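You operate a simulated robot arm through the tools that you are given. There is no shell and no other tool. Be economical: measure what you need, move in short steps, check, and stop when the job is done.

Carry out the task below with a simulated robot arm. There is one attempt and no reset: what you move stays moved.

JOB
Pack the 50 ml and 30 ml travel jars in the wash case and put the lid on.
Fine: rest the lid on the table meanwhile.
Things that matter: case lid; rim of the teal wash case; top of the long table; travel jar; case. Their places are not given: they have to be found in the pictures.

Only the result counts: the job must be done as asked and must still hold three seconds after the hand-in. Knocking over, shifting, dropping, spilling or breaking anything else fails it. A push-on lid holds only when it is set on centred and level and pressed home; a screw cap is set on level and turned clockwise until tight.

ROBOT AND FRAMES
A 6-joint arm with a two-finger parallel gripper, fixed in place. Base frame: the origin is at the foot of the arm, x ahead of it, y to its left, z up; the work surface is at about z = 760. Readings come in mm, degrees, newtons and seconds.
With the tool pointing down near the work surface it reaches from about 260 to 680 mm from the base axis. Its first joint turns from -66.0 to 66.0 degrees. Payload 2.9 kg.
The tool frame sits at the grasp point between the pads (the TCP): z along the fingers, y along the line on which they close. The tips reach 30 mm beyond it. Largest opening 110 mm; finger width 20, thickness 10; the body of the gripper, 48 by 112 mm, starts 55 mm behind the TCP.
Orientation is that of the tool frame in the base frame, as a unit quaternion [x, y, z, w]. With the fingers straight down and closing along the base's y, the tool's x points along the base's -x, its y along +y and its z along -z.

CONTROLS
- The arm moves only by the tool jog_arm. Its argument "plan" is a list of rows, each a list of 7 numbers: the shift along the tool's x, y, z in mm, then the turn, a rotation vector about the tool's x, y, z in degrees, then the finger opening in mm, from 0 to 110. In form: [[x, y, z, rx, ry, rz, hand], ...]. A call has 1 to 10 rows; each row is the pose to reach, as a shift and turn from the pose commanded when the call began, along the tool's axes at that moment. Rows are played at 5 a second. More than 50 mm and 8.6 degrees between two rows, or a gripper value outside its range, and nothing of the call is played. A pose out of reach is approached as far as the arm can. The call stops where the force on the tool passes 40 N (or 10 N more than at its start, if that is more) or the arm is blocked; 0.2 s more then pass. The fingers move at their own pace (about 108 mm/s each) and stop on an object; they squeeze with about 38 N. The grip force told is the motor's: it shows also when the fingers shut on nothing. Time passes only in rows, and 0.2 s behind the last, so rows that repeat a pose let the fingers close. The reply holds the time, the measured pose of the TCP, the force on the tool along the base axes, the opening and the grip force, in the units named above and with some noise, and new pictures: "pictures" is both (left out), scene, wrist or none.
- Cameras (640 x 400 px; columns grow to the right, rows downward): "scene" is fixed at [81.4, 437, 1398.5]; the picture's right is [-0.79, -0.62, 0.00], its down [-0.31, 0.39, -0.87] and it looks along [0.53, -0.68, -0.50] (base axes); focal length 342 px, centre (320, 200). "wrist" rides on the gripper at [-36, 0, -57] in the tool frame; the picture's right is [0.00, -1.00, 0.00], its down [0.97, 0.00, -0.24] and it looks along [0.24, 0.00, 0.97] (tool axes); focal length 218 px, centre (320, 200).
- locate(camera, pixels): there is no depth. For up to 12 entries [column, row, z] of the newest picture of that camera ("zoom" is the newest enlarged one), the place [x, y] in the base frame at which the ray of that pixel passes the height z, good to about 2 mm, but the place of the scene camera against the robot may be out by one fixed shift of up to 18 mm in any direction. The clock stands still meanwhile.
- inspect(camera, box): a new picture of the part [left, top, right, bottom] of that camera's present view, enlarged. The clock stands still meanwhile.
- job_done(): hands the job in; it is judged then, once.

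Work in short steps. Measure before you move; look again where a grasp or a placing could have gone wrong, and mend it. You have 80 turns and 120 pictures in all, those below and enlarged ones among them. Open the gripper and draw the arm clear of the work before you hand the job in, unless the task says otherwise; then end with one line.

The tools are called as name(argument=value, ...) on one line, values as JSON. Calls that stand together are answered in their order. jog_arm: Moves the arm, as the interface text tells. Its arguments: {"type":"object","properties":{"plan":{"type":"array","items":{"type":"array","items":{"type":"number"}}},"pictures":{"type":"string","enum":["both","scene","wrist","none"]}},"required":["plan"]} The other tools are called the same way: locate (camera, pixels) gives the place at which the rays of pixels pass given heights; inspect (camera, box) takes an enlarged picture of a part of a camera's view; job_done () hands the job in.

At the start:

```text
time_s: 0.0
ee_pos: [425.9, 123.7, 1176.1]
tool_rot: [0.0, 1.0, 0.001, -0.001]
contact_force: [0.2, 0.3, 0.2]
width: 110.1
finger_force: 0.0
```

scene: 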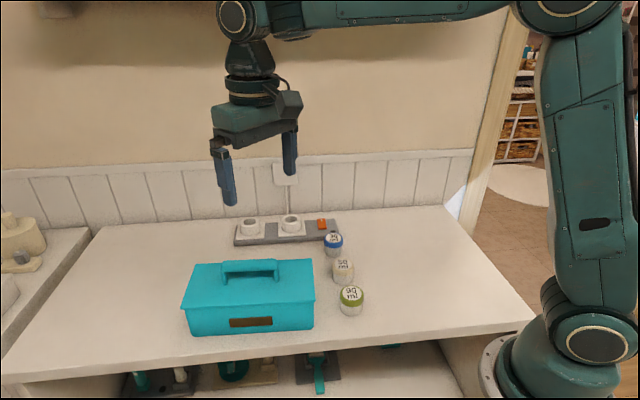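
wrist: 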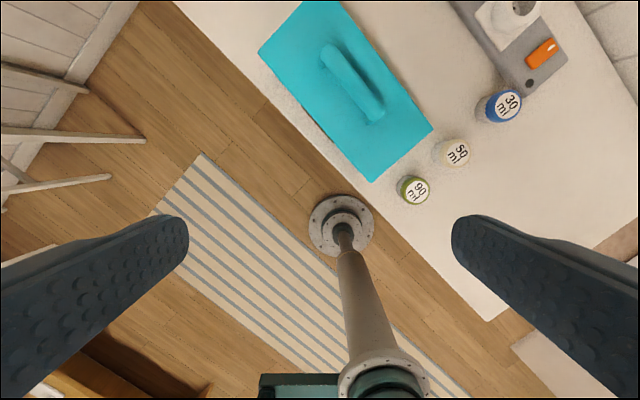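

The case with its lid and handle is at about (250,297) in the scene. The jars are 30 (blue), 50 (cream) and 90 (green). I'll enlarge both views to measure.

inspect(camera="scene", box=[160, 200, 400, 350])

inspect(camera="wrist", box=[240, 0, 580, 212])

locate(camera="wrist", pixels=[[414, 190, 800], [455, 152, 800], [504, 104, 800], [330, 50, 900], [375, 112, 900], [433, 128, 860], [371, 182, 860], [258, 50, 860], [303, 0, 860]])

```text
2.67 times, centred on (280, 275) of scene
```

zoom: 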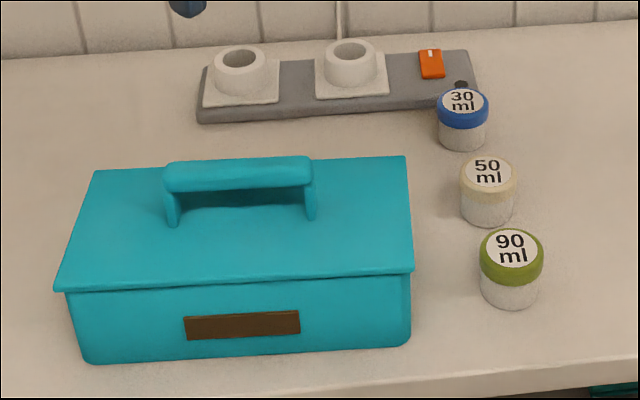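

```text
1.88 times, centred on (410, 106) of wrist
```

zoom: 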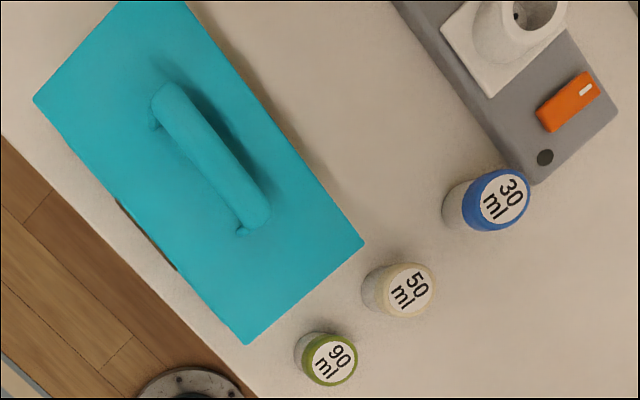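

```text
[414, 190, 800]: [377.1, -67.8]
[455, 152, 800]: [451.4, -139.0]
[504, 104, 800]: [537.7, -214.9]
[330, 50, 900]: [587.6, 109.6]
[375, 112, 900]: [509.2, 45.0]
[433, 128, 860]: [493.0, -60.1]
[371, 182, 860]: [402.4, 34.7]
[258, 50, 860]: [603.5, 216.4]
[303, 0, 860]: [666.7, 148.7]
```

The lid's long axis lies about 42° from +x. I'll move above the case, turn to match the handle, and look from nearer.

jog_arm(plan=[[-20, -8, 18, 0, 0, -7, 110], [-40, -15, 36, 0, 0, -14, 110], [-60, -23, 54, 0, 0, -21, 110], [-80, -31, 72, 0, 0, -28, 110], [-100, -38, 90, 0, 0, -35, 110], [-119, -46, 106, 0, 0, -42, 110]])

```text
time_s: 1.4
ee_pos: [543.2, 76.7, 1074.2]
tool_rot: [-0.36, 0.933, 0.0, 0.0]
contact_force: [0.4, -0.9, 0.2]
width: 109.9
finger_force: 0.0
```

scene: 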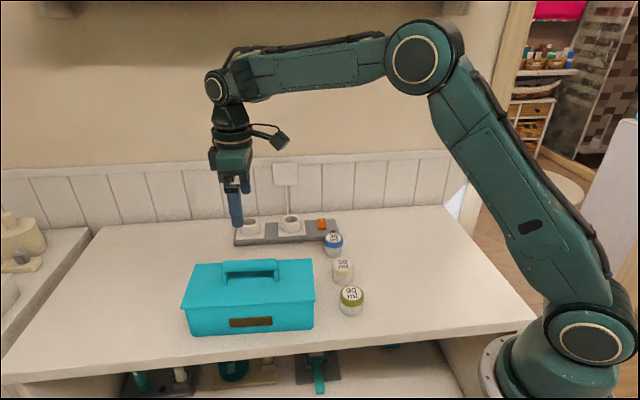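
wrist: 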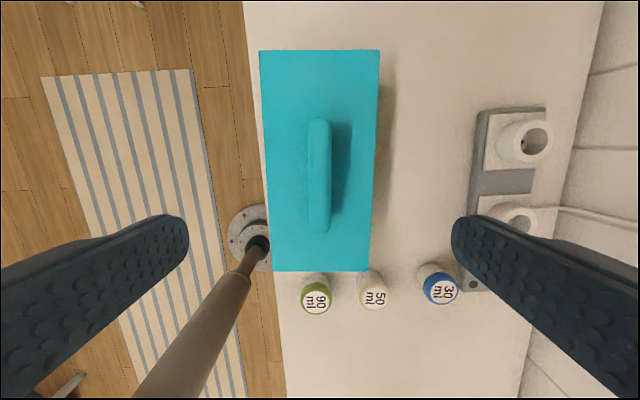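

Good aligned view: the lid corners are (259,51), (380,50), (369,271), (272,271), and the handle is centred near column 319. I'll locate these at several heights and compare with the first view to get the true heights.

locate(camera="wrist", pixels=[[369, 271, 860], [272, 271, 860], [259, 51, 860], [380, 50, 860], [369, 271, 880], [272, 271, 880], [369, 271, 840], [272, 271, 840], [319, 122, 900], [319, 232, 900]])

locate(camera="wrist", pixels=[[316, 297, 800], [374, 296, 800], [441, 289, 800], [316, 297, 820], [374, 296, 820], [441, 289, 820], [527, 398, 760], [287, 398, 760], [604, 2, 760], [244, 2, 760]])

locate(camera="scene", pixels=[[315, 259, 860], [315, 301, 860], [181, 308, 860], [193, 263, 860], [519, 325, 760], [441, 206, 760], [333, 238, 800], [343, 264, 800], [351, 293, 800]])

inspect(camera="wrist", box=[240, 30, 480, 330])

```text
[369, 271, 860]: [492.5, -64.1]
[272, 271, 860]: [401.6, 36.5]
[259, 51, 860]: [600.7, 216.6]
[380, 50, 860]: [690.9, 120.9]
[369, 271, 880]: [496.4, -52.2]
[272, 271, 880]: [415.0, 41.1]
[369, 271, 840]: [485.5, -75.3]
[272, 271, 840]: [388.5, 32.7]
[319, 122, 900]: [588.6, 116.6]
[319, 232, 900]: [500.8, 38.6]
```

```text
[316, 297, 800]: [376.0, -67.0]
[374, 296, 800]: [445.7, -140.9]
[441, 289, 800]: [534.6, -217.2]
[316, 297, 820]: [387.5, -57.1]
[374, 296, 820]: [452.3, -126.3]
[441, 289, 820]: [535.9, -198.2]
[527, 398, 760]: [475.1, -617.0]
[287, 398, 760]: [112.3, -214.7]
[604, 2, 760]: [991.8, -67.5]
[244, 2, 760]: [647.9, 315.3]
```

```text
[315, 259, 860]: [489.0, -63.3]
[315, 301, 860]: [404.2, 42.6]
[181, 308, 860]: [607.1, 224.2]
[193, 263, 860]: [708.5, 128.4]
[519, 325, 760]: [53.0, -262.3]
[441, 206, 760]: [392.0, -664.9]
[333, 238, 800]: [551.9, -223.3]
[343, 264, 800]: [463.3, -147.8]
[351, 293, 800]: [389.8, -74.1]
```

```text
1.33 times, centred on (360, 180) of wrist
```

zoom: 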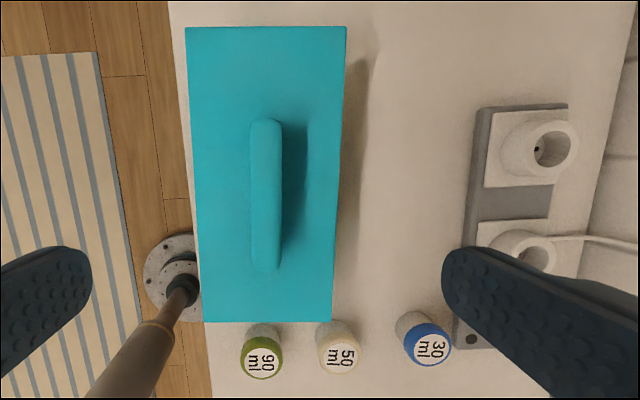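

The two views agree on the lid top at about 860, centre (546,77.5), and jar tops at about 800. I'll check the handle height against the scene view.

locate(camera="scene", pixels=[[249, 265, 880], [249, 265, 890], [249, 265, 900], [249, 265, 910], [249, 265, 920]])

jog_arm(plan=[[-2, 0, 40, 0, 0, 0, 70], [-2, 0, 80, 0, 0, 0, 70], [-2, 0, 110, 0, 0, 0, 70], [-2, 0, 120, 0, 0, 0, 70]])

```text
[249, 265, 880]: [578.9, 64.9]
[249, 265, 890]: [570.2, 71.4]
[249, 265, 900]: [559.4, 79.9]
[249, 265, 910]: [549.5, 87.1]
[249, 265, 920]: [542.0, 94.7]
```

```text
time_s: 2.4
ee_pos: [542.7, 77.4, 953.6]
tool_rot: [-0.359, 0.933, 0.0, 0.0]
contact_force: [-0.1, 0.7, 0.6]
width: 70.0
finger_force: 0.1
```

scene: 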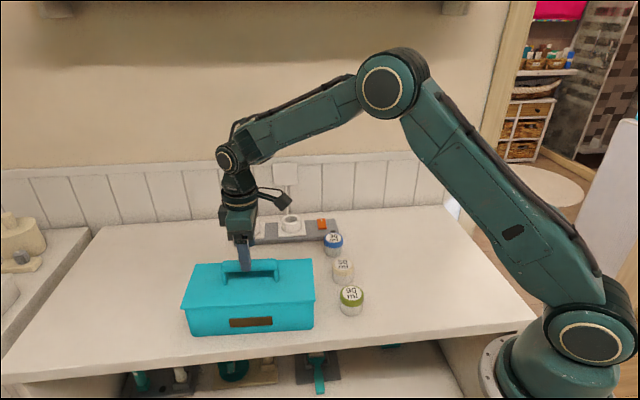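
wrist: 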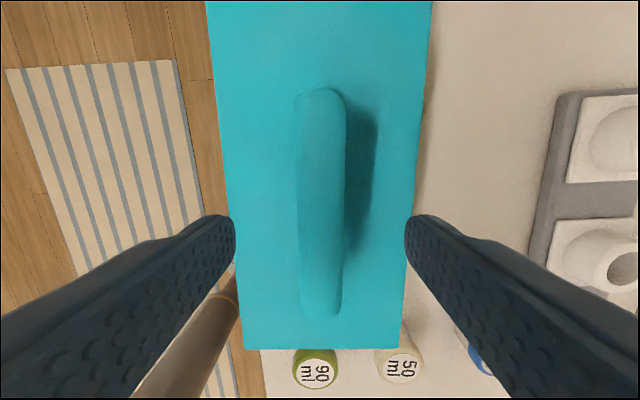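

The handle is centred between the fingers (columns 297–345). I'll go down to TCP ≈ 897 and close.

jog_arm(plan=[[-2, 0, 30, 0, 0, 0, 70], [-2, 0, 50, 0, 0, 0, 70], [-2, 0, 56, 0, 0, 0, 70], [-2, 0, 56, 0, 0, 0, 10], [-2, 0, 56, 0, 0, 0, 0], [-2, 0, 56, 0, 0, 0, 0], [-2, 0, 56, 0, 0, 0, 0]])

```text
time_s: 4.0
ee_pos: [547.6, 81.0, 895.9]
tool_rot: [-0.359, 0.933, 0.0, 0.0]
contact_force: [0.2, 0.0, 0.3]
width: 23.3
finger_force: 38.2
```

scene: 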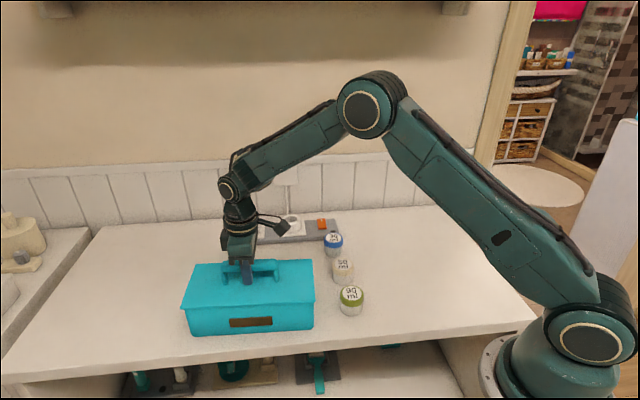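
wrist: 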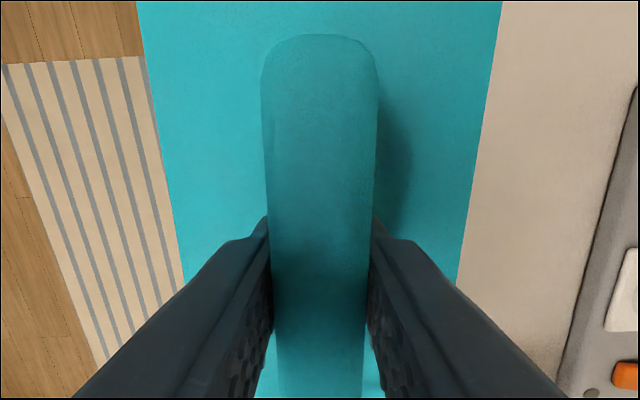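

The handle is held (23 mm), with the seated grip pose at (547.6, 81.0, 895.9). I'll lift straight up gently.

jog_arm(plan=[[0, 0, -3, 0, 0, 0, 0], [0, 0, -8, 0, 0, 0, 0], [0, 0, -20, 0, 0, 0, 0], [0, 0, -45, 0, 0, 0, 0], [0, 0, -80, 0, 0, 0, 0]])

```text
time_s: 5.2
ee_pos: [545.8, 81.0, 975.1]
tool_rot: [-0.358, 0.934, 0.0, 0.0]
contact_force: [0.5, -0.1, -0.5]
width: 23.2
finger_force: 37.4
```

scene: 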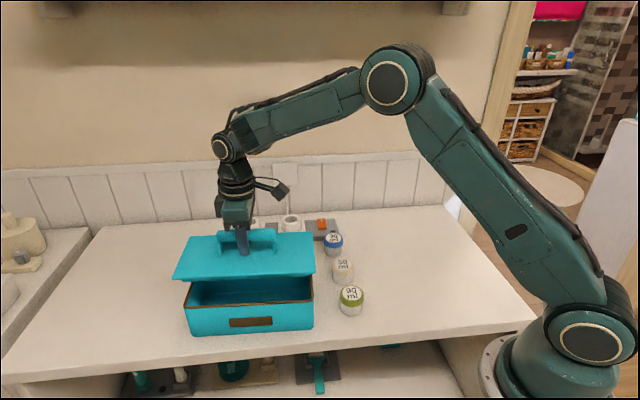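
wrist: 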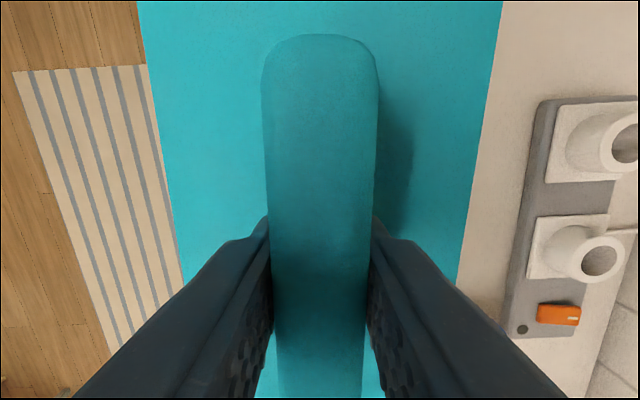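

The lid is off cleanly. I'll carry it at this height over the free table to about (290,-276).

jog_arm(plan=[[43, -9, -5, 0, 0, 0, 0], [86, -19, -5, 0, 0, 0, 0], [129, -28, -5, 0, 0, 0, 0], [172, -38, -5, 0, 0, 0, 0], [215, -47, -5, 0, 0, 0, 0], [258, -56, -5, 0, 0, 0, 0], [301, -66, -5, 0, 0, 0, 0], [344, -75, -5, 0, 0, 0, 0], [387, -85, -5, 0, 0, 0, 0], [429, -94, -5, 0, 0, 0, 0]])

```text
time_s: 7.4
ee_pos: [294.2, -279.8, 979.1]
tool_rot: [-0.358, 0.934, -0.001, 0.0]
contact_force: [0.0, -0.6, -0.7]
width: 23.2
finger_force: 37.8
```

scene: 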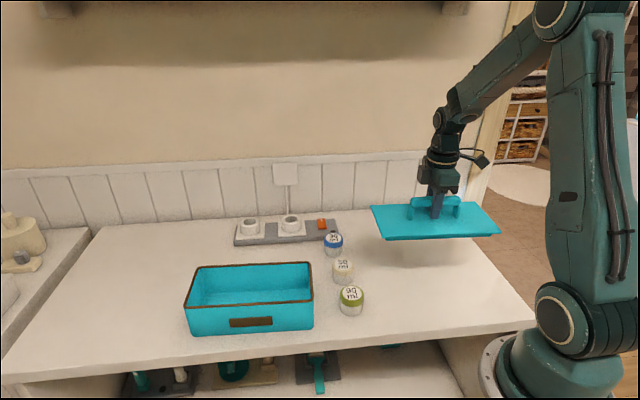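
wrist: 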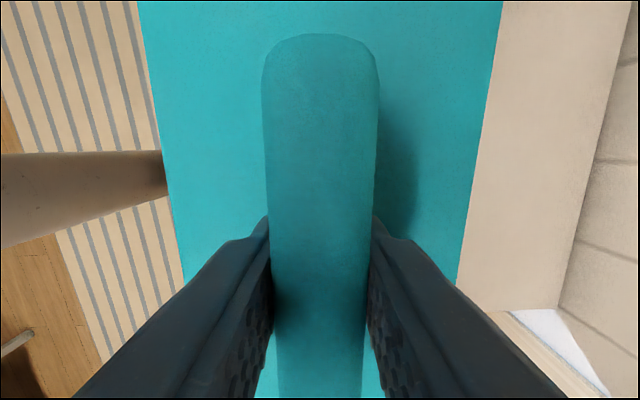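

The case is open and the lid hovers over free table. I'll check the table's end edge, then lower it to TCP ≈ 840.

locate(camera="wrist", pixels=[[505, 312, 760], [560, 370, 760], [600, 100, 760]])

jog_arm(plan=[[0, 0, 40, 0, 0, 0, 0], [0, 0, 80, 0, 0, 0, 0], [0, 0, 110, 0, 0, 0, 0], [0, 0, 135, 0, 0, 0, 0]])

```text
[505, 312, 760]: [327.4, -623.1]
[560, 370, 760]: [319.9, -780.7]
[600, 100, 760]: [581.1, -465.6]
```

```text
time_s: 8.4
ee_pos: [292.3, -279.5, 844.4]
tool_rot: [-0.358, 0.934, 0.001, 0.0]
contact_force: [0.1, -0.6, -1.4]
width: 23.2
finger_force: 38.0
```

scene: 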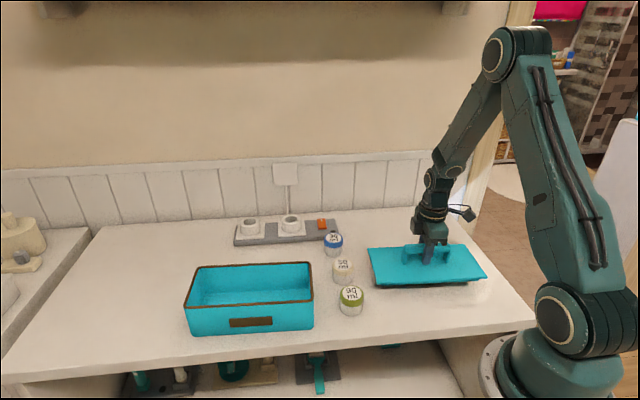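
wrist: 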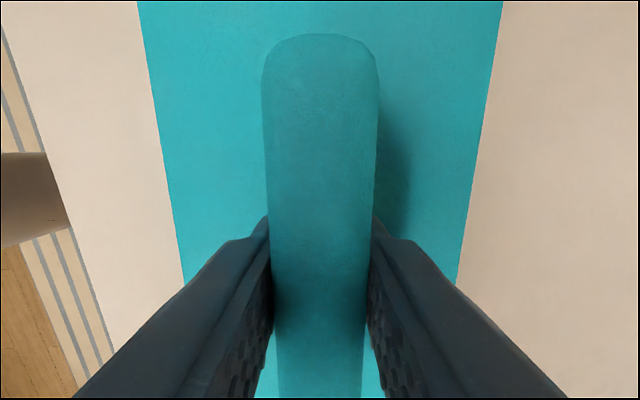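

It is clear of everything, with shadow still showing under the lid. I'll lower slowly to feel for contact.

jog_arm(plan=[[0, 0, 8, 0, 0, 0, 0], [0, 0, 16, 0, 0, 0, 0], [0, 0, 22, 0, 0, 0, 0], [0, 0, 26, 0, 0, 0, 0]], pictures="scene")

```text
time_s: 9.4
ee_pos: [292.4, -276.8, 823.1]
tool_rot: [-0.358, 0.934, -0.001, 0.0]
contact_force: [-3.5, 2.7, 10.5]
width: 23.0
finger_force: 37.8
stopped in row 4: the force on the tool passed its limit (the readings are from after the stop); the commanded pose is now the measured one
```

scene: 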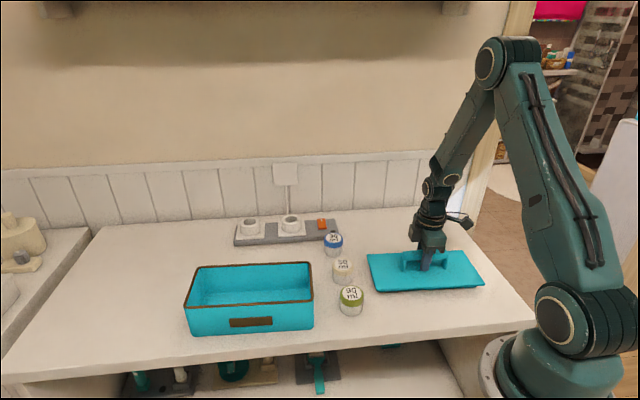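

The lid is resting on the table (contact at TCP ≈ 822). I'll open and rise straight up.

jog_arm(plan=[[0, 0, 0, 0, 0, 0, 50], [0, 0, 0, 0, 0, 0, 60], [0, 0, -30, 0, 0, 0, 60], [0, 0, -70, 0, 0, 0, 60], [0, 0, -110, 0, 0, 0, 60], [0, 0, -150, 0, 0, 0, 60]])

```text
time_s: 10.8
ee_pos: [292.3, -275.8, 976.0]
tool_rot: [-0.358, 0.934, -0.001, 0.0]
contact_force: [0.2, 0.1, -0.3]
width: 59.9
finger_force: 0.0
```

scene: 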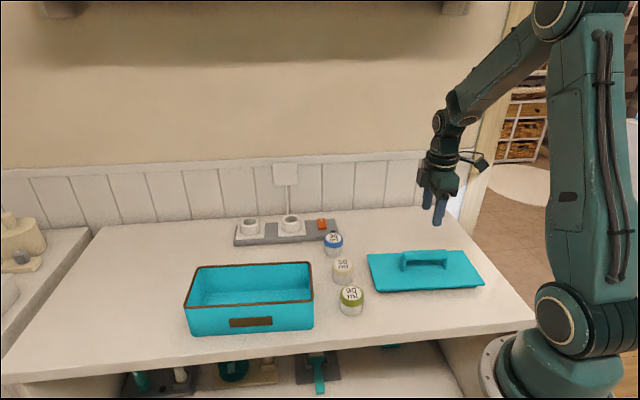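
wrist: 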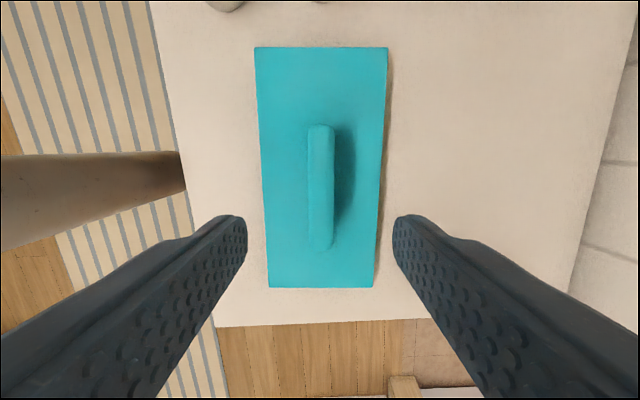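

The lid sits flat, well within the table. Next I'll move above the 50 ml jar, around (448,-140), with fingers opened for a close look.

jog_arm(plan=[[-42, 0, 0, 0, 0, 0, 80], [-84, -1, 0, 0, 0, 0, 80], [-126, -2, 10, 0, 0, 0, 80], [-168, -3, 25, 0, 0, 0, 80], [-207, -3, 46, 0, 0, 0, 80]])

```text
time_s: 12.0
ee_pos: [447.8, -143.6, 924.2]
tool_rot: [-0.359, 0.933, -0.001, 0.0]
contact_force: [0.6, 0.9, 0.0]
width: 80.0
finger_force: 0.0
```

scene: 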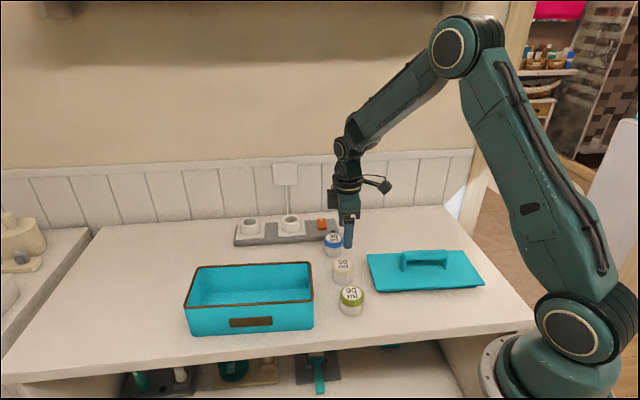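
wrist: 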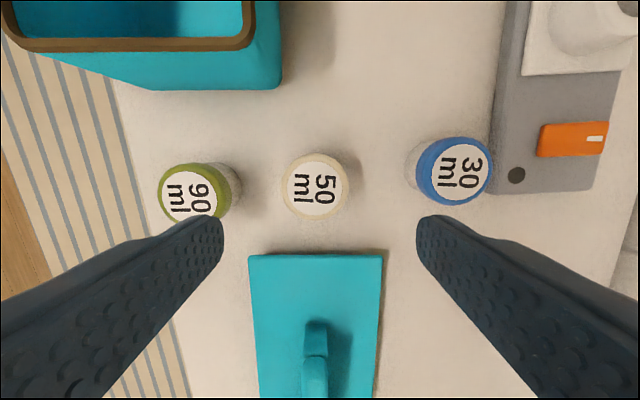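

The jars show clearly: 50 ml cap at (315,186), 30 ml at (455,170), 90 ml at (192,192). I'll locate them, and the case rim corners too.

locate(camera="wrist", pixels=[[315, 186, 800], [315, 186, 815], [455, 170, 800], [455, 170, 815], [283, 186, 800], [348, 186, 800], [192, 192, 800], [245, 46, 850], [255, 40, 850], [10, 40, 850]])

inspect(camera="wrist", box=[0, 0, 520, 325])

inspect(camera="scene", box=[170, 220, 380, 350])

```text
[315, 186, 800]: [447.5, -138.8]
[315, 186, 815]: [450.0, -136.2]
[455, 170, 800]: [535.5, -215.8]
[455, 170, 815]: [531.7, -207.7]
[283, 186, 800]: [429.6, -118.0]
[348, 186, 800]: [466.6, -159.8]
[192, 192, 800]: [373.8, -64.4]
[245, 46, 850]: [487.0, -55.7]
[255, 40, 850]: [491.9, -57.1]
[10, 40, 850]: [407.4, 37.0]
```

```text
1.23 times, centred on (260, 162) of wrist
```

zoom: 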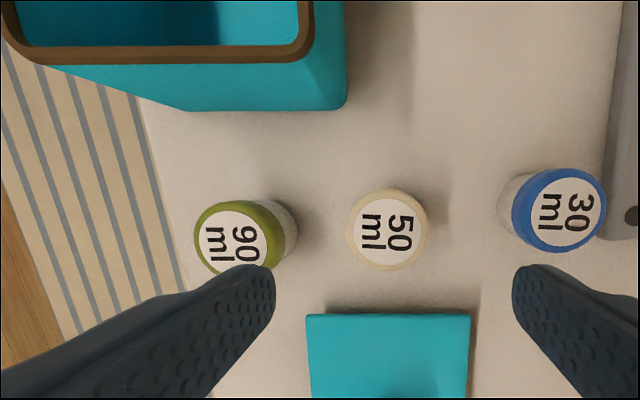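

```text
3.05 times, centred on (275, 285) of scene
```

zoom: 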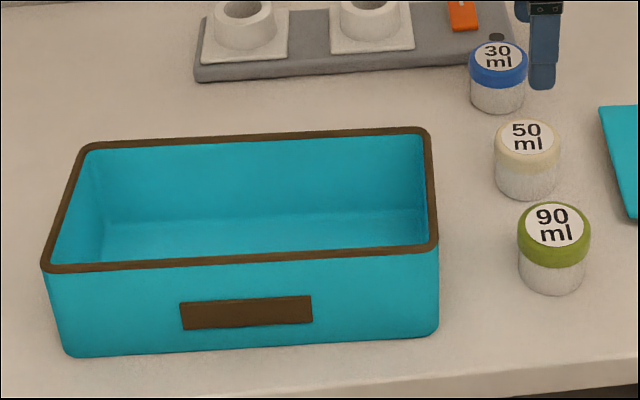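

Jar 50 is centred at (448,-138), about 54 mm wide, with its top near 805 and free of its neighbours. I'll go down to TCP ≈ 805 and close.

jog_arm(plan=[[-4, 4, 30, 0, 0, 0, 80], [-4, 4, 65, 0, 0, 0, 80], [-4, 4, 95, 0, 0, 0, 80], [-4, 4, 112, 0, 0, 0, 80], [-4, 4, 119, 0, 0, 0, 80]])

```text
time_s: 13.2
ee_pos: [447.4, -136.1, 807.3]
tool_rot: [-0.357, 0.934, -0.001, 0.001]
contact_force: [-0.5, 0.1, 0.5]
width: 79.7
finger_force: 0.0
```

scene: 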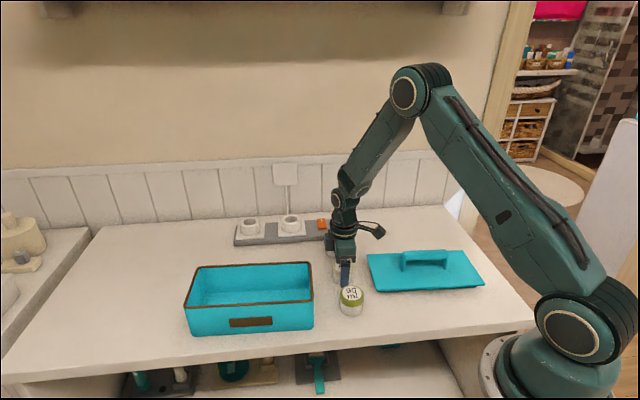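
wrist: 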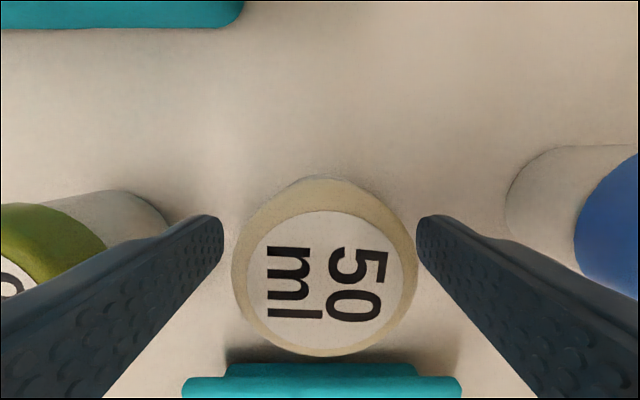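

The jar is between the fingers and aligned. I'll close and lift a little.

jog_arm(plan=[[0, -1, 0, 0, 0, 0, 50], [0, -1, 0, 0, 0, 0, 30], [0, -1, 0, 0, 0, 0, 30], [0, -1, 0, 0, 0, 0, 30], [0, -1, -30, 0, 0, 0, 30], [0, -1, -80, 0, 0, 0, 30], [0, -1, -125, 0, 0, 0, 30]])

```text
time_s: 14.8
ee_pos: [446.3, -138.0, 932.4]
tool_rot: [-0.359, 0.933, -0.001, 0.001]
contact_force: [-0.7, -0.2, -1.6]
width: 54.8
finger_force: 38.2
```

scene: 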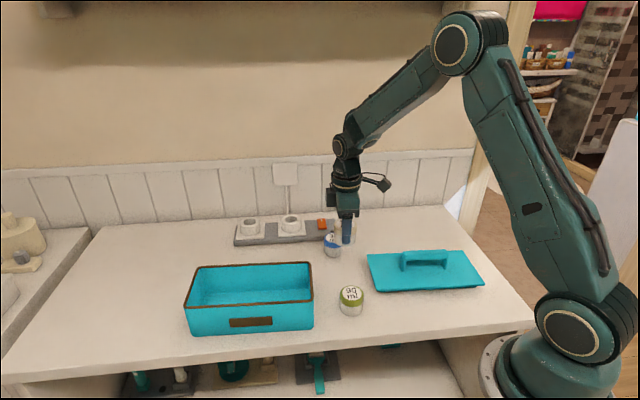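
wrist: 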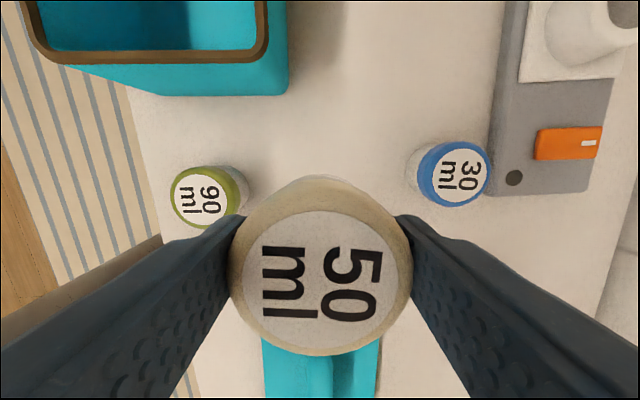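

The jar is held (54.8 mm). I'll carry it over the far end of the case at about (592,119), with its bottom clear of the rim.

jog_arm(plan=[[-40, 13, -10, 0, 0, 0, 30], [-80, 27, -10, 0, 0, 0, 30], [-120, 40, -10, 0, 0, 0, 30], [-160, 53, -10, 0, 0, 0, 30], [-200, 66, -10, 0, 0, 0, 30], [-240, 80, -10, 0, 0, 0, 30], [-280, 93, -10, 0, 0, 0, 30]])

```text
time_s: 16.4
ee_pos: [593.6, 121.1, 941.7]
tool_rot: [-0.358, 0.934, 0.0, 0.001]
contact_force: [-0.6, -0.4, -0.6]
width: 54.8
finger_force: 38.1
```

scene: 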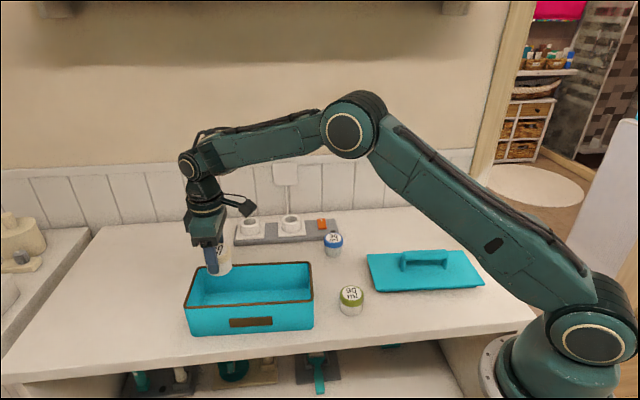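
wrist: 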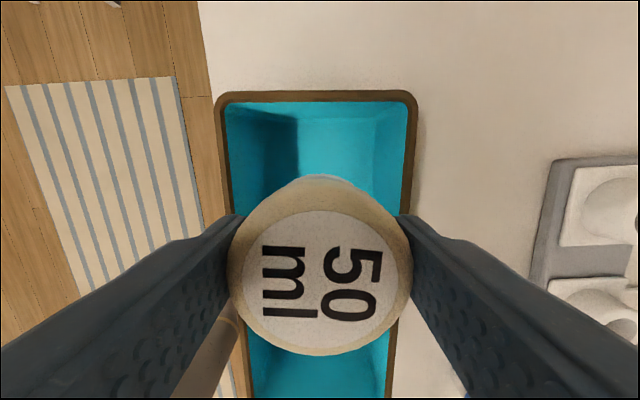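

The case rim shows at columns 215–417, row 95. I'll locate its inside edges to check the centring.

locate(camera="wrist", pixels=[[226, 110, 848], [406, 110, 848], [216, 110, 848], [417, 110, 848], [316, 103, 848], [316, 92, 848], [247, 380, 848], [390, 380, 848]])

```text
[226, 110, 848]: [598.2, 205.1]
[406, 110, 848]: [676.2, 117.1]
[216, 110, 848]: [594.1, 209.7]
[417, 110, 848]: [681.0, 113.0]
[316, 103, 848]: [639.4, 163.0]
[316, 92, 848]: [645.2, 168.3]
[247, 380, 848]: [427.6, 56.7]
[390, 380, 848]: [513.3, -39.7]
```

Interior is about 118 mm wide and the jar is centred (w ≈ 307). I'll lower it, slowing at the end.

jog_arm(plan=[[0, 0, 40, 0, 0, 0, 30], [0, 0, 80, 0, 0, 0, 30], [0, 0, 105, 0, 0, 0, 30], [0, 0, 117, 0, 0, 0, 30], [0, 0, 123, 0, 0, 0, 30], [0, 0, 127, 0, 0, 0, 30]])

```text
time_s: 17.8
ee_pos: [595.4, 119.8, 815.2]
tool_rot: [-0.358, 0.934, -0.001, 0.0]
contact_force: [-0.2, -0.8, -0.4]
width: 54.6
finger_force: 38.0
```

scene: 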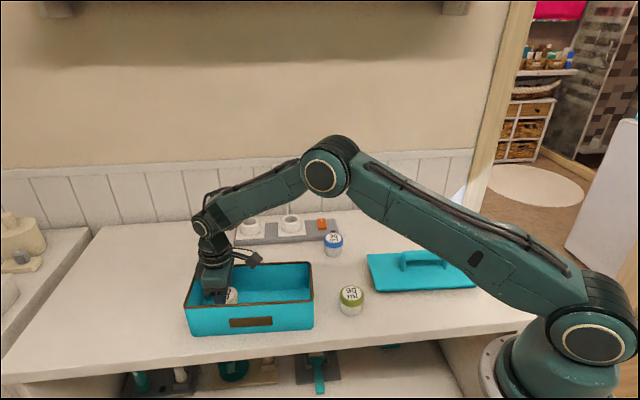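
wrist: 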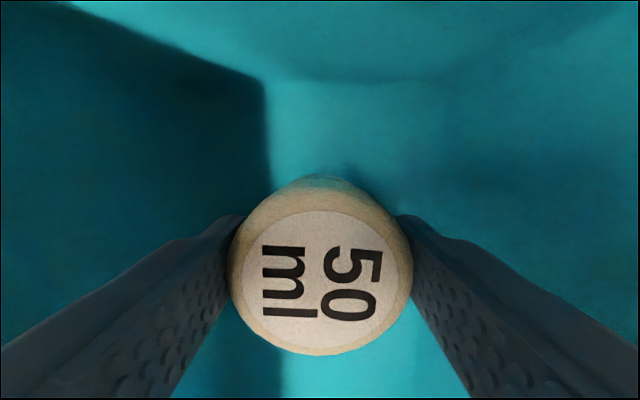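

No contact yet at 815, so I'll go down in 1.5 mm steps.

jog_arm(plan=[[0, 0, 1.5, 0, 0, 0, 30], [0, 0, 3, 0, 0, 0, 30], [0, 0, 4.5, 0, 0, 0, 30], [0, 0, 6, 0, 0, 0, 30]], pictures="none")

```text
time_s: 18.8
ee_pos: [596.2, 120.8, 812.1]
tool_rot: [-0.358, 0.934, -0.002, 0.003]
contact_force: [-6.9, -4.6, 26.6]
width: 54.9
finger_force: 37.8
```

The jar touched the case floor (26 N upward). I'll release with a small opening and rise.

jog_arm(plan=[[0, 0, -1, 0, 0, 0, 65], [0, 0, -1, 0, 0, 0, 72], [0, 0, -1, 0, 0, 0, 72], [0, 0, -30, 0, 0, 0, 72], [0, 0, -70, 0, 0, 0, 72], [0, 0, -115, 0, 0, 0, 72]])

```text
time_s: 20.2
ee_pos: [595.2, 118.5, 922.7]
tool_rot: [-0.358, 0.934, -0.001, 0.0]
contact_force: [0.8, 1.0, 0.2]
width: 72.0
finger_force: 0.1
```

scene: 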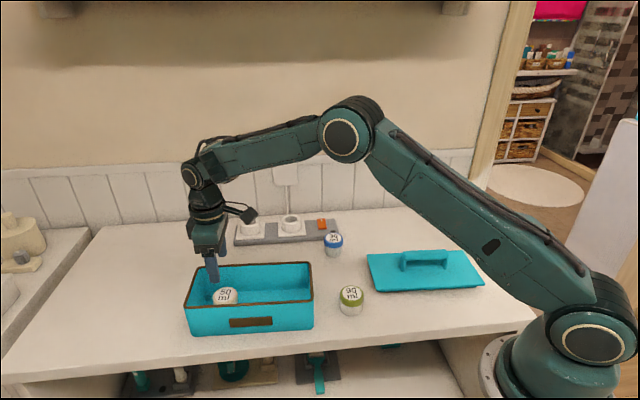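
wrist: 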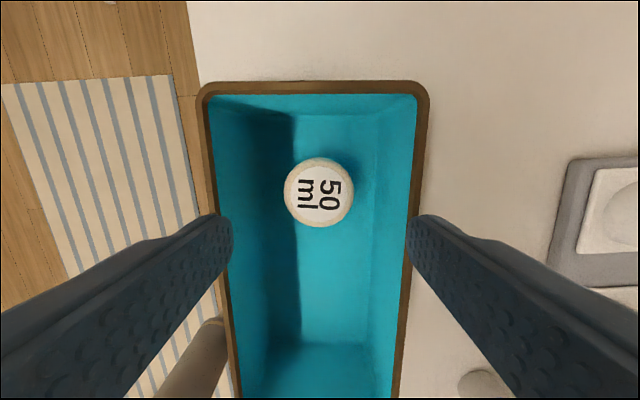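

The 50 ml jar stands upright in the case. I'll travel to the 30 ml jar at about (536,-214) and turn the hand roughly 90°, so the fingers close parallel to the socket strip and miss it.

jog_arm(plan=[[26.5, -20.7, -3, 0, 0, 8.2, 80], [53, -41.4, -3, 0, 0, 16.4, 80], [79.5, -62.1, -3, 0, 0, 24.6, 80], [106, -82.8, -3, 0, 0, 32.8, 80], [132.5, -103.5, -3, 0, 0, 41, 80], [159, -124.2, -3, 0, 0, 49.2, 80], [185.5, -144.9, -3, 0, 0, 57.4, 80], [212, -165.6, -3, 0, 0, 65.6, 80], [238.5, -186.3, -3, 0, 0, 73.8, 80], [265.6, -207, -3, 0, 0, 82, 80]], pictures="none")

jog_arm(plan=[[0, 0, 0, 0, 0, 8, 80], [0, 0, 0, 0, 0, 8, 80]])

```text
time_s: 22.4
ee_pos: [535.3, -211.2, 928.1]
tool_rot: [0.343, 0.939, 0.0, 0.002]
contact_force: [-0.4, -0.1, -0.3]
width: 80.0
finger_force: 0.0
```

```text
time_s: 23.0
ee_pos: [534.9, -210.4, 927.6]
tool_rot: [0.408, 0.913, 0.0, 0.001]
contact_force: [-0.2, 0.2, 0.0]
width: 80.2
finger_force: 0.0
```

scene: 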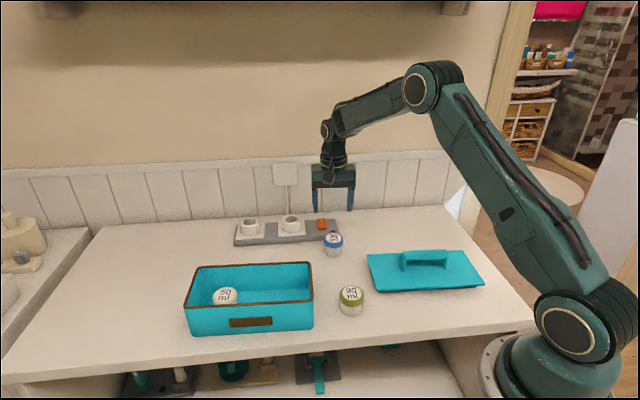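
wrist: 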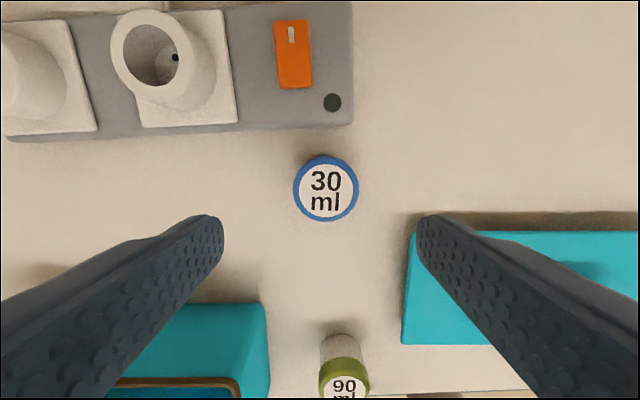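

The 30 ml jar cap is centred at (326,188), and both finger paths are clear. I'll locate it exactly.

locate(camera="wrist", pixels=[[326, 188, 800], [326, 188, 808], [294, 188, 803], [358, 188, 803]])

```text
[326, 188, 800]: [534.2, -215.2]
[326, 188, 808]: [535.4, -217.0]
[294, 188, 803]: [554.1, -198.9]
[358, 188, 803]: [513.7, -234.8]
```

Target is (534.5,-216). I'll shift by (-3.8,-3.9) and descend to TCP ≈ 806.

jog_arm(plan=[[-3.8, -3.9, 30, 0, 0, 0, 80], [-3.8, -3.9, 65, 0, 0, 0, 80], [-3.8, -3.9, 95, 0, 0, 0, 80], [-3.8, -3.9, 113, 0, 0, 0, 80], [-3.8, -3.9, 121, 0, 0, 0, 80]], pictures="wrist")

```text
time_s: 24.2
ee_pos: [535.0, -218.2, 807.1]
tool_rot: [0.407, 0.914, 0.0, 0.001]
contact_force: [-1.4, 0.0, -0.3]
width: 80.0
finger_force: 0.1
```

wrist: 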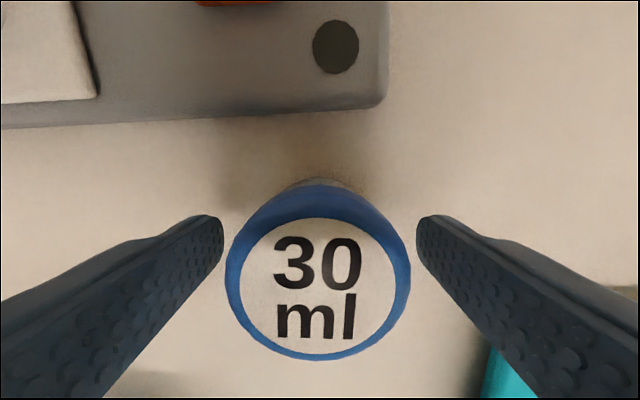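

The jar is centred between the fingers. I'll close and lift.

jog_arm(plan=[[0, 0, 0, 0, 0, 0, 50], [0, 0, 0, 0, 0, 0, 30], [0, 0, 0, 0, 0, 0, 30], [0, 0, 0, 0, 0, 0, 30], [0, 0, -30, 0, 0, 0, 30], [0, 0, -80, 0, 0, 0, 30], [0, 0, -130, 0, 0, 0, 30]], pictures="scene")

```text
time_s: 25.8
ee_pos: [534.5, -212.7, 938.9]
tool_rot: [0.407, 0.913, -0.002, 0.0]
contact_force: [-0.4, 0.9, -0.1]
width: 54.8
finger_force: 38.2
```

scene: 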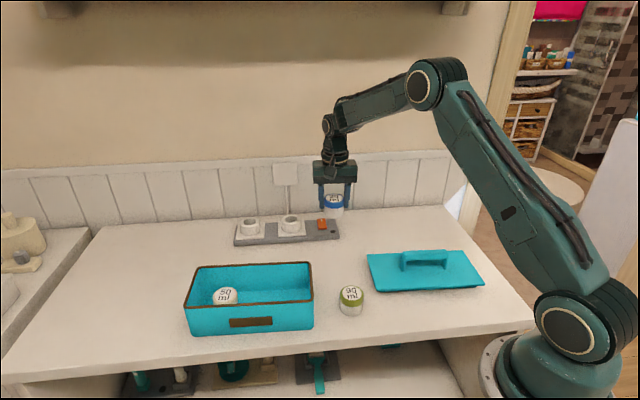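

The 30 ml jar is held. I'll carry it over the case's near end at about (503,38).

jog_arm(plan=[[34.6, 24, -4, 0, 0, 0, 30], [69.3, 48, -4, 0, 0, 0, 30], [104, 72, -4, 0, 0, 0, 30], [138.5, 96, -4, 0, 0, 0, 30], [173, 120, -4, 0, 0, 0, 30], [207.8, 143.7, -4, 0, 0, 0, 30], [207.8, 143.7, -4, 0, 0, 0, 30]])

```text
time_s: 27.4
ee_pos: [498.5, 34.5, 939.4]
tool_rot: [0.407, 0.913, 0.0, 0.001]
contact_force: [-0.1, 0.5, -0.2]
width: 55.0
finger_force: 38.3
```

scene: 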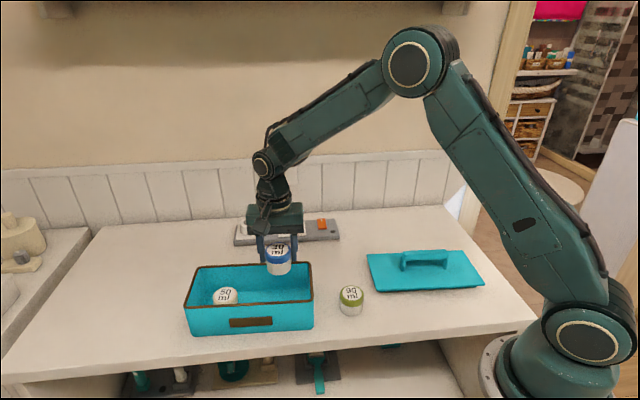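
wrist: 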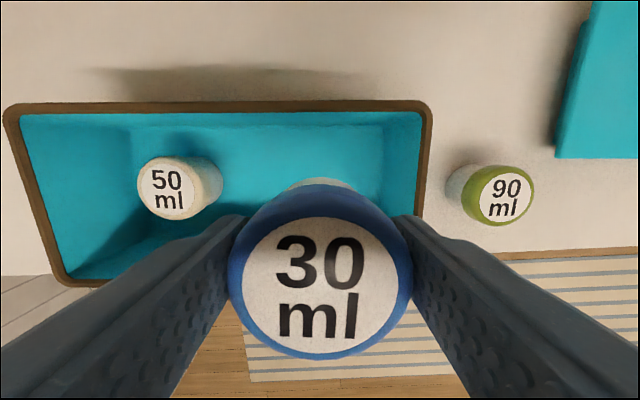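

The jar is centred across the case; I'll shift 9 mm away from the near wall and descend.

jog_arm(plan=[[0, 9, 20, 0, 0, 0, 30], [0, 9, 60, 0, 0, 0, 30], [0, 9, 95, 0, 0, 0, 30], [0, 9, 113, 0, 0, 0, 30], [0, 9, 121, 0, 0, 0, 30], [0, 9, 124, 0, 0, 0, 30], [0, 9, 125.5, 0, 0, 0, 30], [0, 9, 127, 0, 0, 0, 30], [0, 9, 128.5, 0, 0, 0, 30]])

```text
time_s: 29.4
ee_pos: [510.1, 39.4, 812.9]
tool_rot: [0.407, 0.914, 0.0, 0.002]
contact_force: [-3.9, -1.0, 19.1]
width: 54.8
finger_force: 38.0
```

scene: 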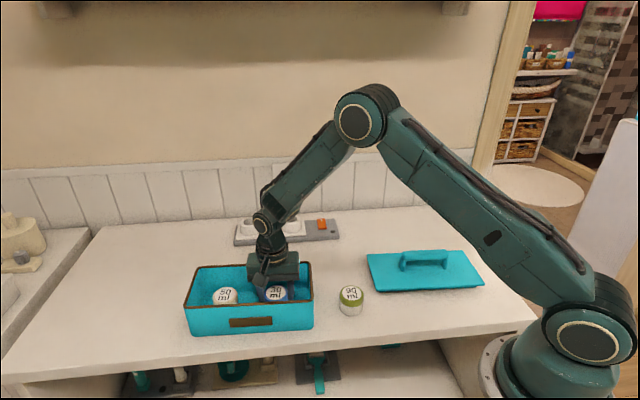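
wrist: 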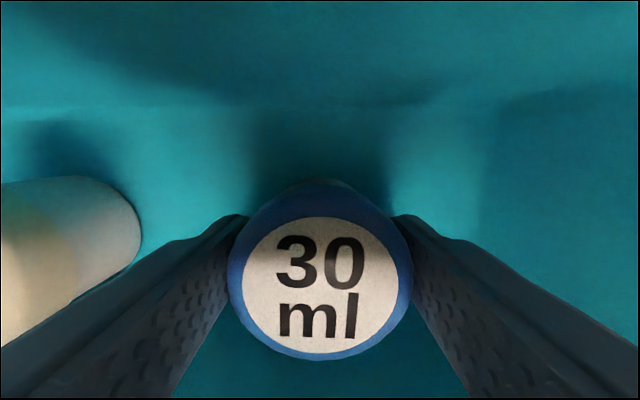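

The jar is on the case floor (19 N). I'll release and rise.

jog_arm(plan=[[0, 0, -1, 0, 0, 0, 65], [0, 0, -1, 0, 0, 0, 72], [0, 0, -1, 0, 0, 0, 72], [0, 0, -30, 0, 0, 0, 72], [0, 0, -75, 0, 0, 0, 72], [0, 0, -120, 0, 0, 0, 72], [0, 0, -165, 0, 0, 0, 72], [0, 0, -205, 0, 0, 0, 72]])

```text
time_s: 31.2
ee_pos: [507.8, 39.9, 1017.5]
tool_rot: [0.407, 0.914, 0.0, 0.001]
contact_force: [-0.9, -0.8, 1.9]
width: 72.2
finger_force: 0.0
```

scene: 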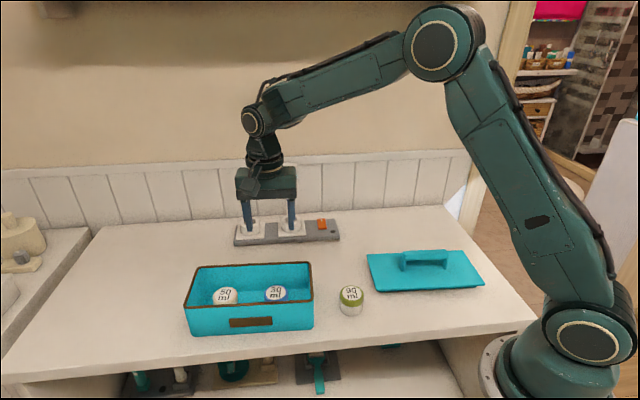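
wrist: 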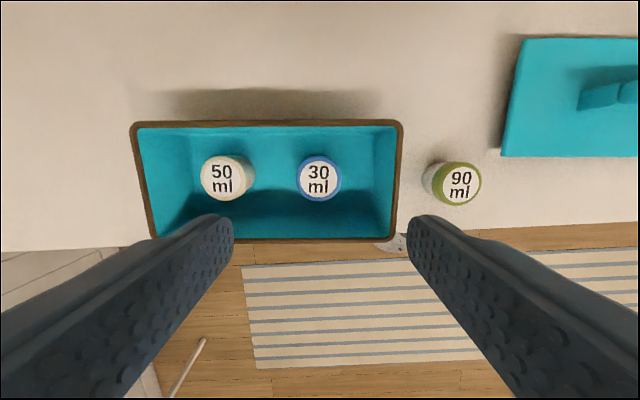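

Both jars stand in the case. I'll measure the rim here, then turn the hand back and go over the lid.

locate(camera="wrist", pixels=[[131, 123, 848], [404, 122, 848], [394, 241, 848], [265, 121, 848], [280, 241, 848]])

jog_arm(plan=[[-8.4, -34, 0, 0, 0, -8.2, 72], [-17, -68, 0, 0, 0, -16.4, 72], [-25, -101, 0, 0, 0, -24.6, 72], [-33.5, -135, 0, 0, 0, -32.8, 72], [-42, -169, 0, 0, 0, -41, 72], [-50, -202, 0, 0, 0, -49.2, 72], [-58.5, -236, 0, 0, 0, -57.4, 72], [-67, -270, 0, 0, 0, -65.6, 72], [-75, -304, 0, 0, 0, -73.8, 72], [-84, -337, 0, 0, 0, -82, 72]], pictures="none")

```text
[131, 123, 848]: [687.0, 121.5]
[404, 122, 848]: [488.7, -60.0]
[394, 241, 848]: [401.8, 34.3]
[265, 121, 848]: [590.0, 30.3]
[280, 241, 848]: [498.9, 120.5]
```

```text
time_s: 33.4
ee_pos: [311.8, -247.5, 1017.2]
tool_rot: [-0.293, 0.956, -0.001, 0.0]
contact_force: [0.5, -0.1, -0.3]
width: 72.3
finger_force: 0.1
```

Now the last 8° turn and shift onto the lid's grip line at (292.4,-276.4), lowering to about 940.

jog_arm(plan=[[16, -6.5, 20, 0, 0, -4, 72], [32.3, -13, 45, 0, 0, -8, 72], [32.3, -13, 77, 0, 0, -8, 72], [32.3, -13, 77, 0, 0, -8, 72]])

```text
time_s: 34.4
ee_pos: [294.4, -277.8, 939.5]
tool_rot: [-0.358, 0.934, 0.0, 0.001]
contact_force: [-0.4, 0.6, 0.8]
width: 72.0
finger_force: 0.1
```

scene: 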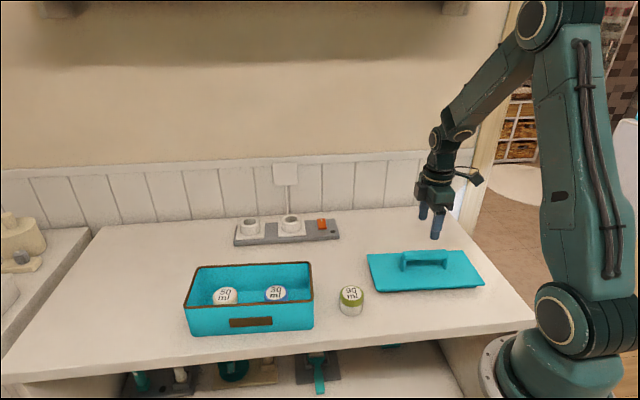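
wrist: 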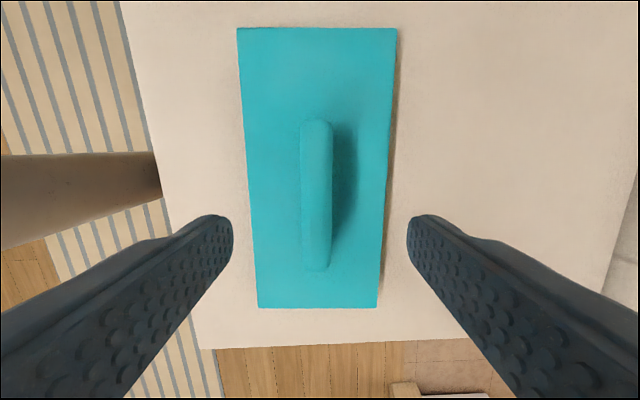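

The lid is in view: corners (237,28), (396,28), (378,308), (258,308), handle near column 317. I'll locate them at the lid top height, ≈786.

locate(camera="wrist", pixels=[[237, 28, 786], [396, 28, 786], [378, 308, 786], [258, 308, 786], [316, 122, 828], [316, 268, 828]])

```text
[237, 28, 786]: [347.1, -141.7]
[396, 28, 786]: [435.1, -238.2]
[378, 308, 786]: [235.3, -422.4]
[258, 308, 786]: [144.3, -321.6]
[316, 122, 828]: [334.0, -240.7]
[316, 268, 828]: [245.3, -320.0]
```

The lid axis is at 42.1° and the lid is centred where expected. I'll descend onto the handle at TCP ≈ 822 and close.

jog_arm(plan=[[1, 0, 40, 0, 0, 0, 60], [1, 0, 80, 0, 0, 0, 60], [1, 0, 105, 0, 0, 0, 60], [1, 0, 117, 0, 0, 0, 60], [1, 0, 117, 0, 0, 0, 60]], pictures="wrist")

```text
time_s: 35.6
ee_pos: [297.5, -278.3, 822.6]
tool_rot: [-0.358, 0.934, 0.0, 0.001]
contact_force: [0.4, 0.4, 0.2]
width: 60.0
finger_force: 0.0
```

wrist: 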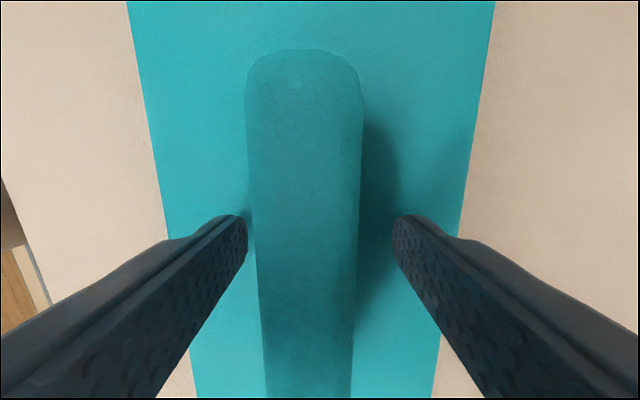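

The handle is about 3 mm left of and 3 mm below where it sat in the first grasp picture. I'll shift by (+3,+3), then look before closing.

jog_arm(plan=[[3, 3, 0, 0, 0, 0, 60], [3, 3, 0, 0, 0, 0, 60]], pictures="wrist")

```text
time_s: 36.2
ee_pos: [291.6, -276.5, 821.9]
tool_rot: [-0.359, 0.934, -0.001, 0.0]
contact_force: [-0.4, 0.5, 0.8]
width: 59.8
finger_force: 0.0
```

wrist: 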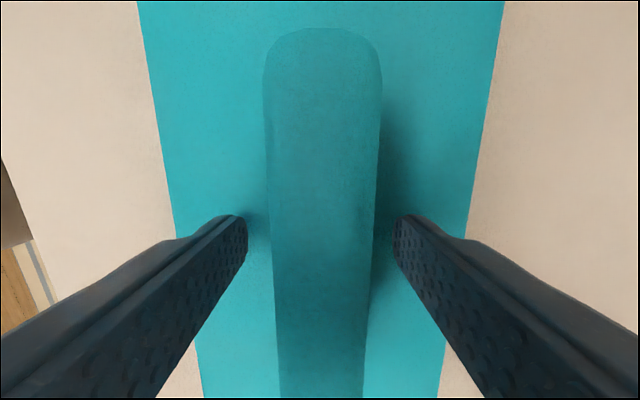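

Nearly identical to the first grasp; 1 mm back in x, then I'll close and lift.

jog_arm(plan=[[-1.3, 0, 0, 0, 0, 0, 60], [-1.3, 0, 0, 0, 0, 0, 10], [-1.3, 0, 0, 0, 0, 0, 0], [-1.3, 0, 0, 0, 0, 0, 0], [-1.3, 0, 0, 0, 0, 0, 0], [-1.3, 0, -20, 0, 0, 0, 0], [-1.3, 0, -60, 0, 0, 0, 0], [-1.3, 0, -110, 0, 0, 0, 0], [-1.3, 0, -153, 0, 0, 0, 0]])

```text
time_s: 38.2
ee_pos: [294.1, -275.3, 978.8]
tool_rot: [-0.359, 0.933, -0.001, 0.001]
contact_force: [-0.2, -0.3, -0.1]
width: 23.0
finger_force: 38.0
```

scene: 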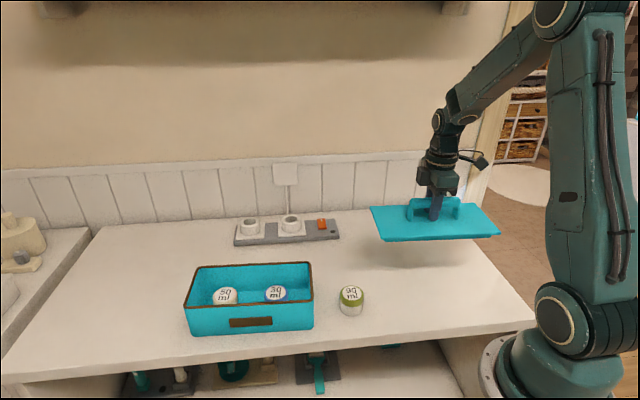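
wrist: 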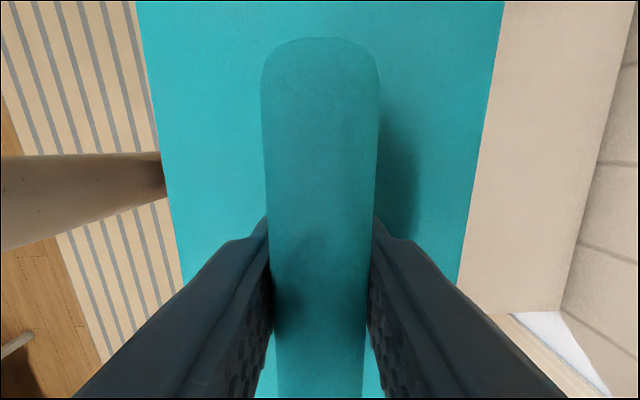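

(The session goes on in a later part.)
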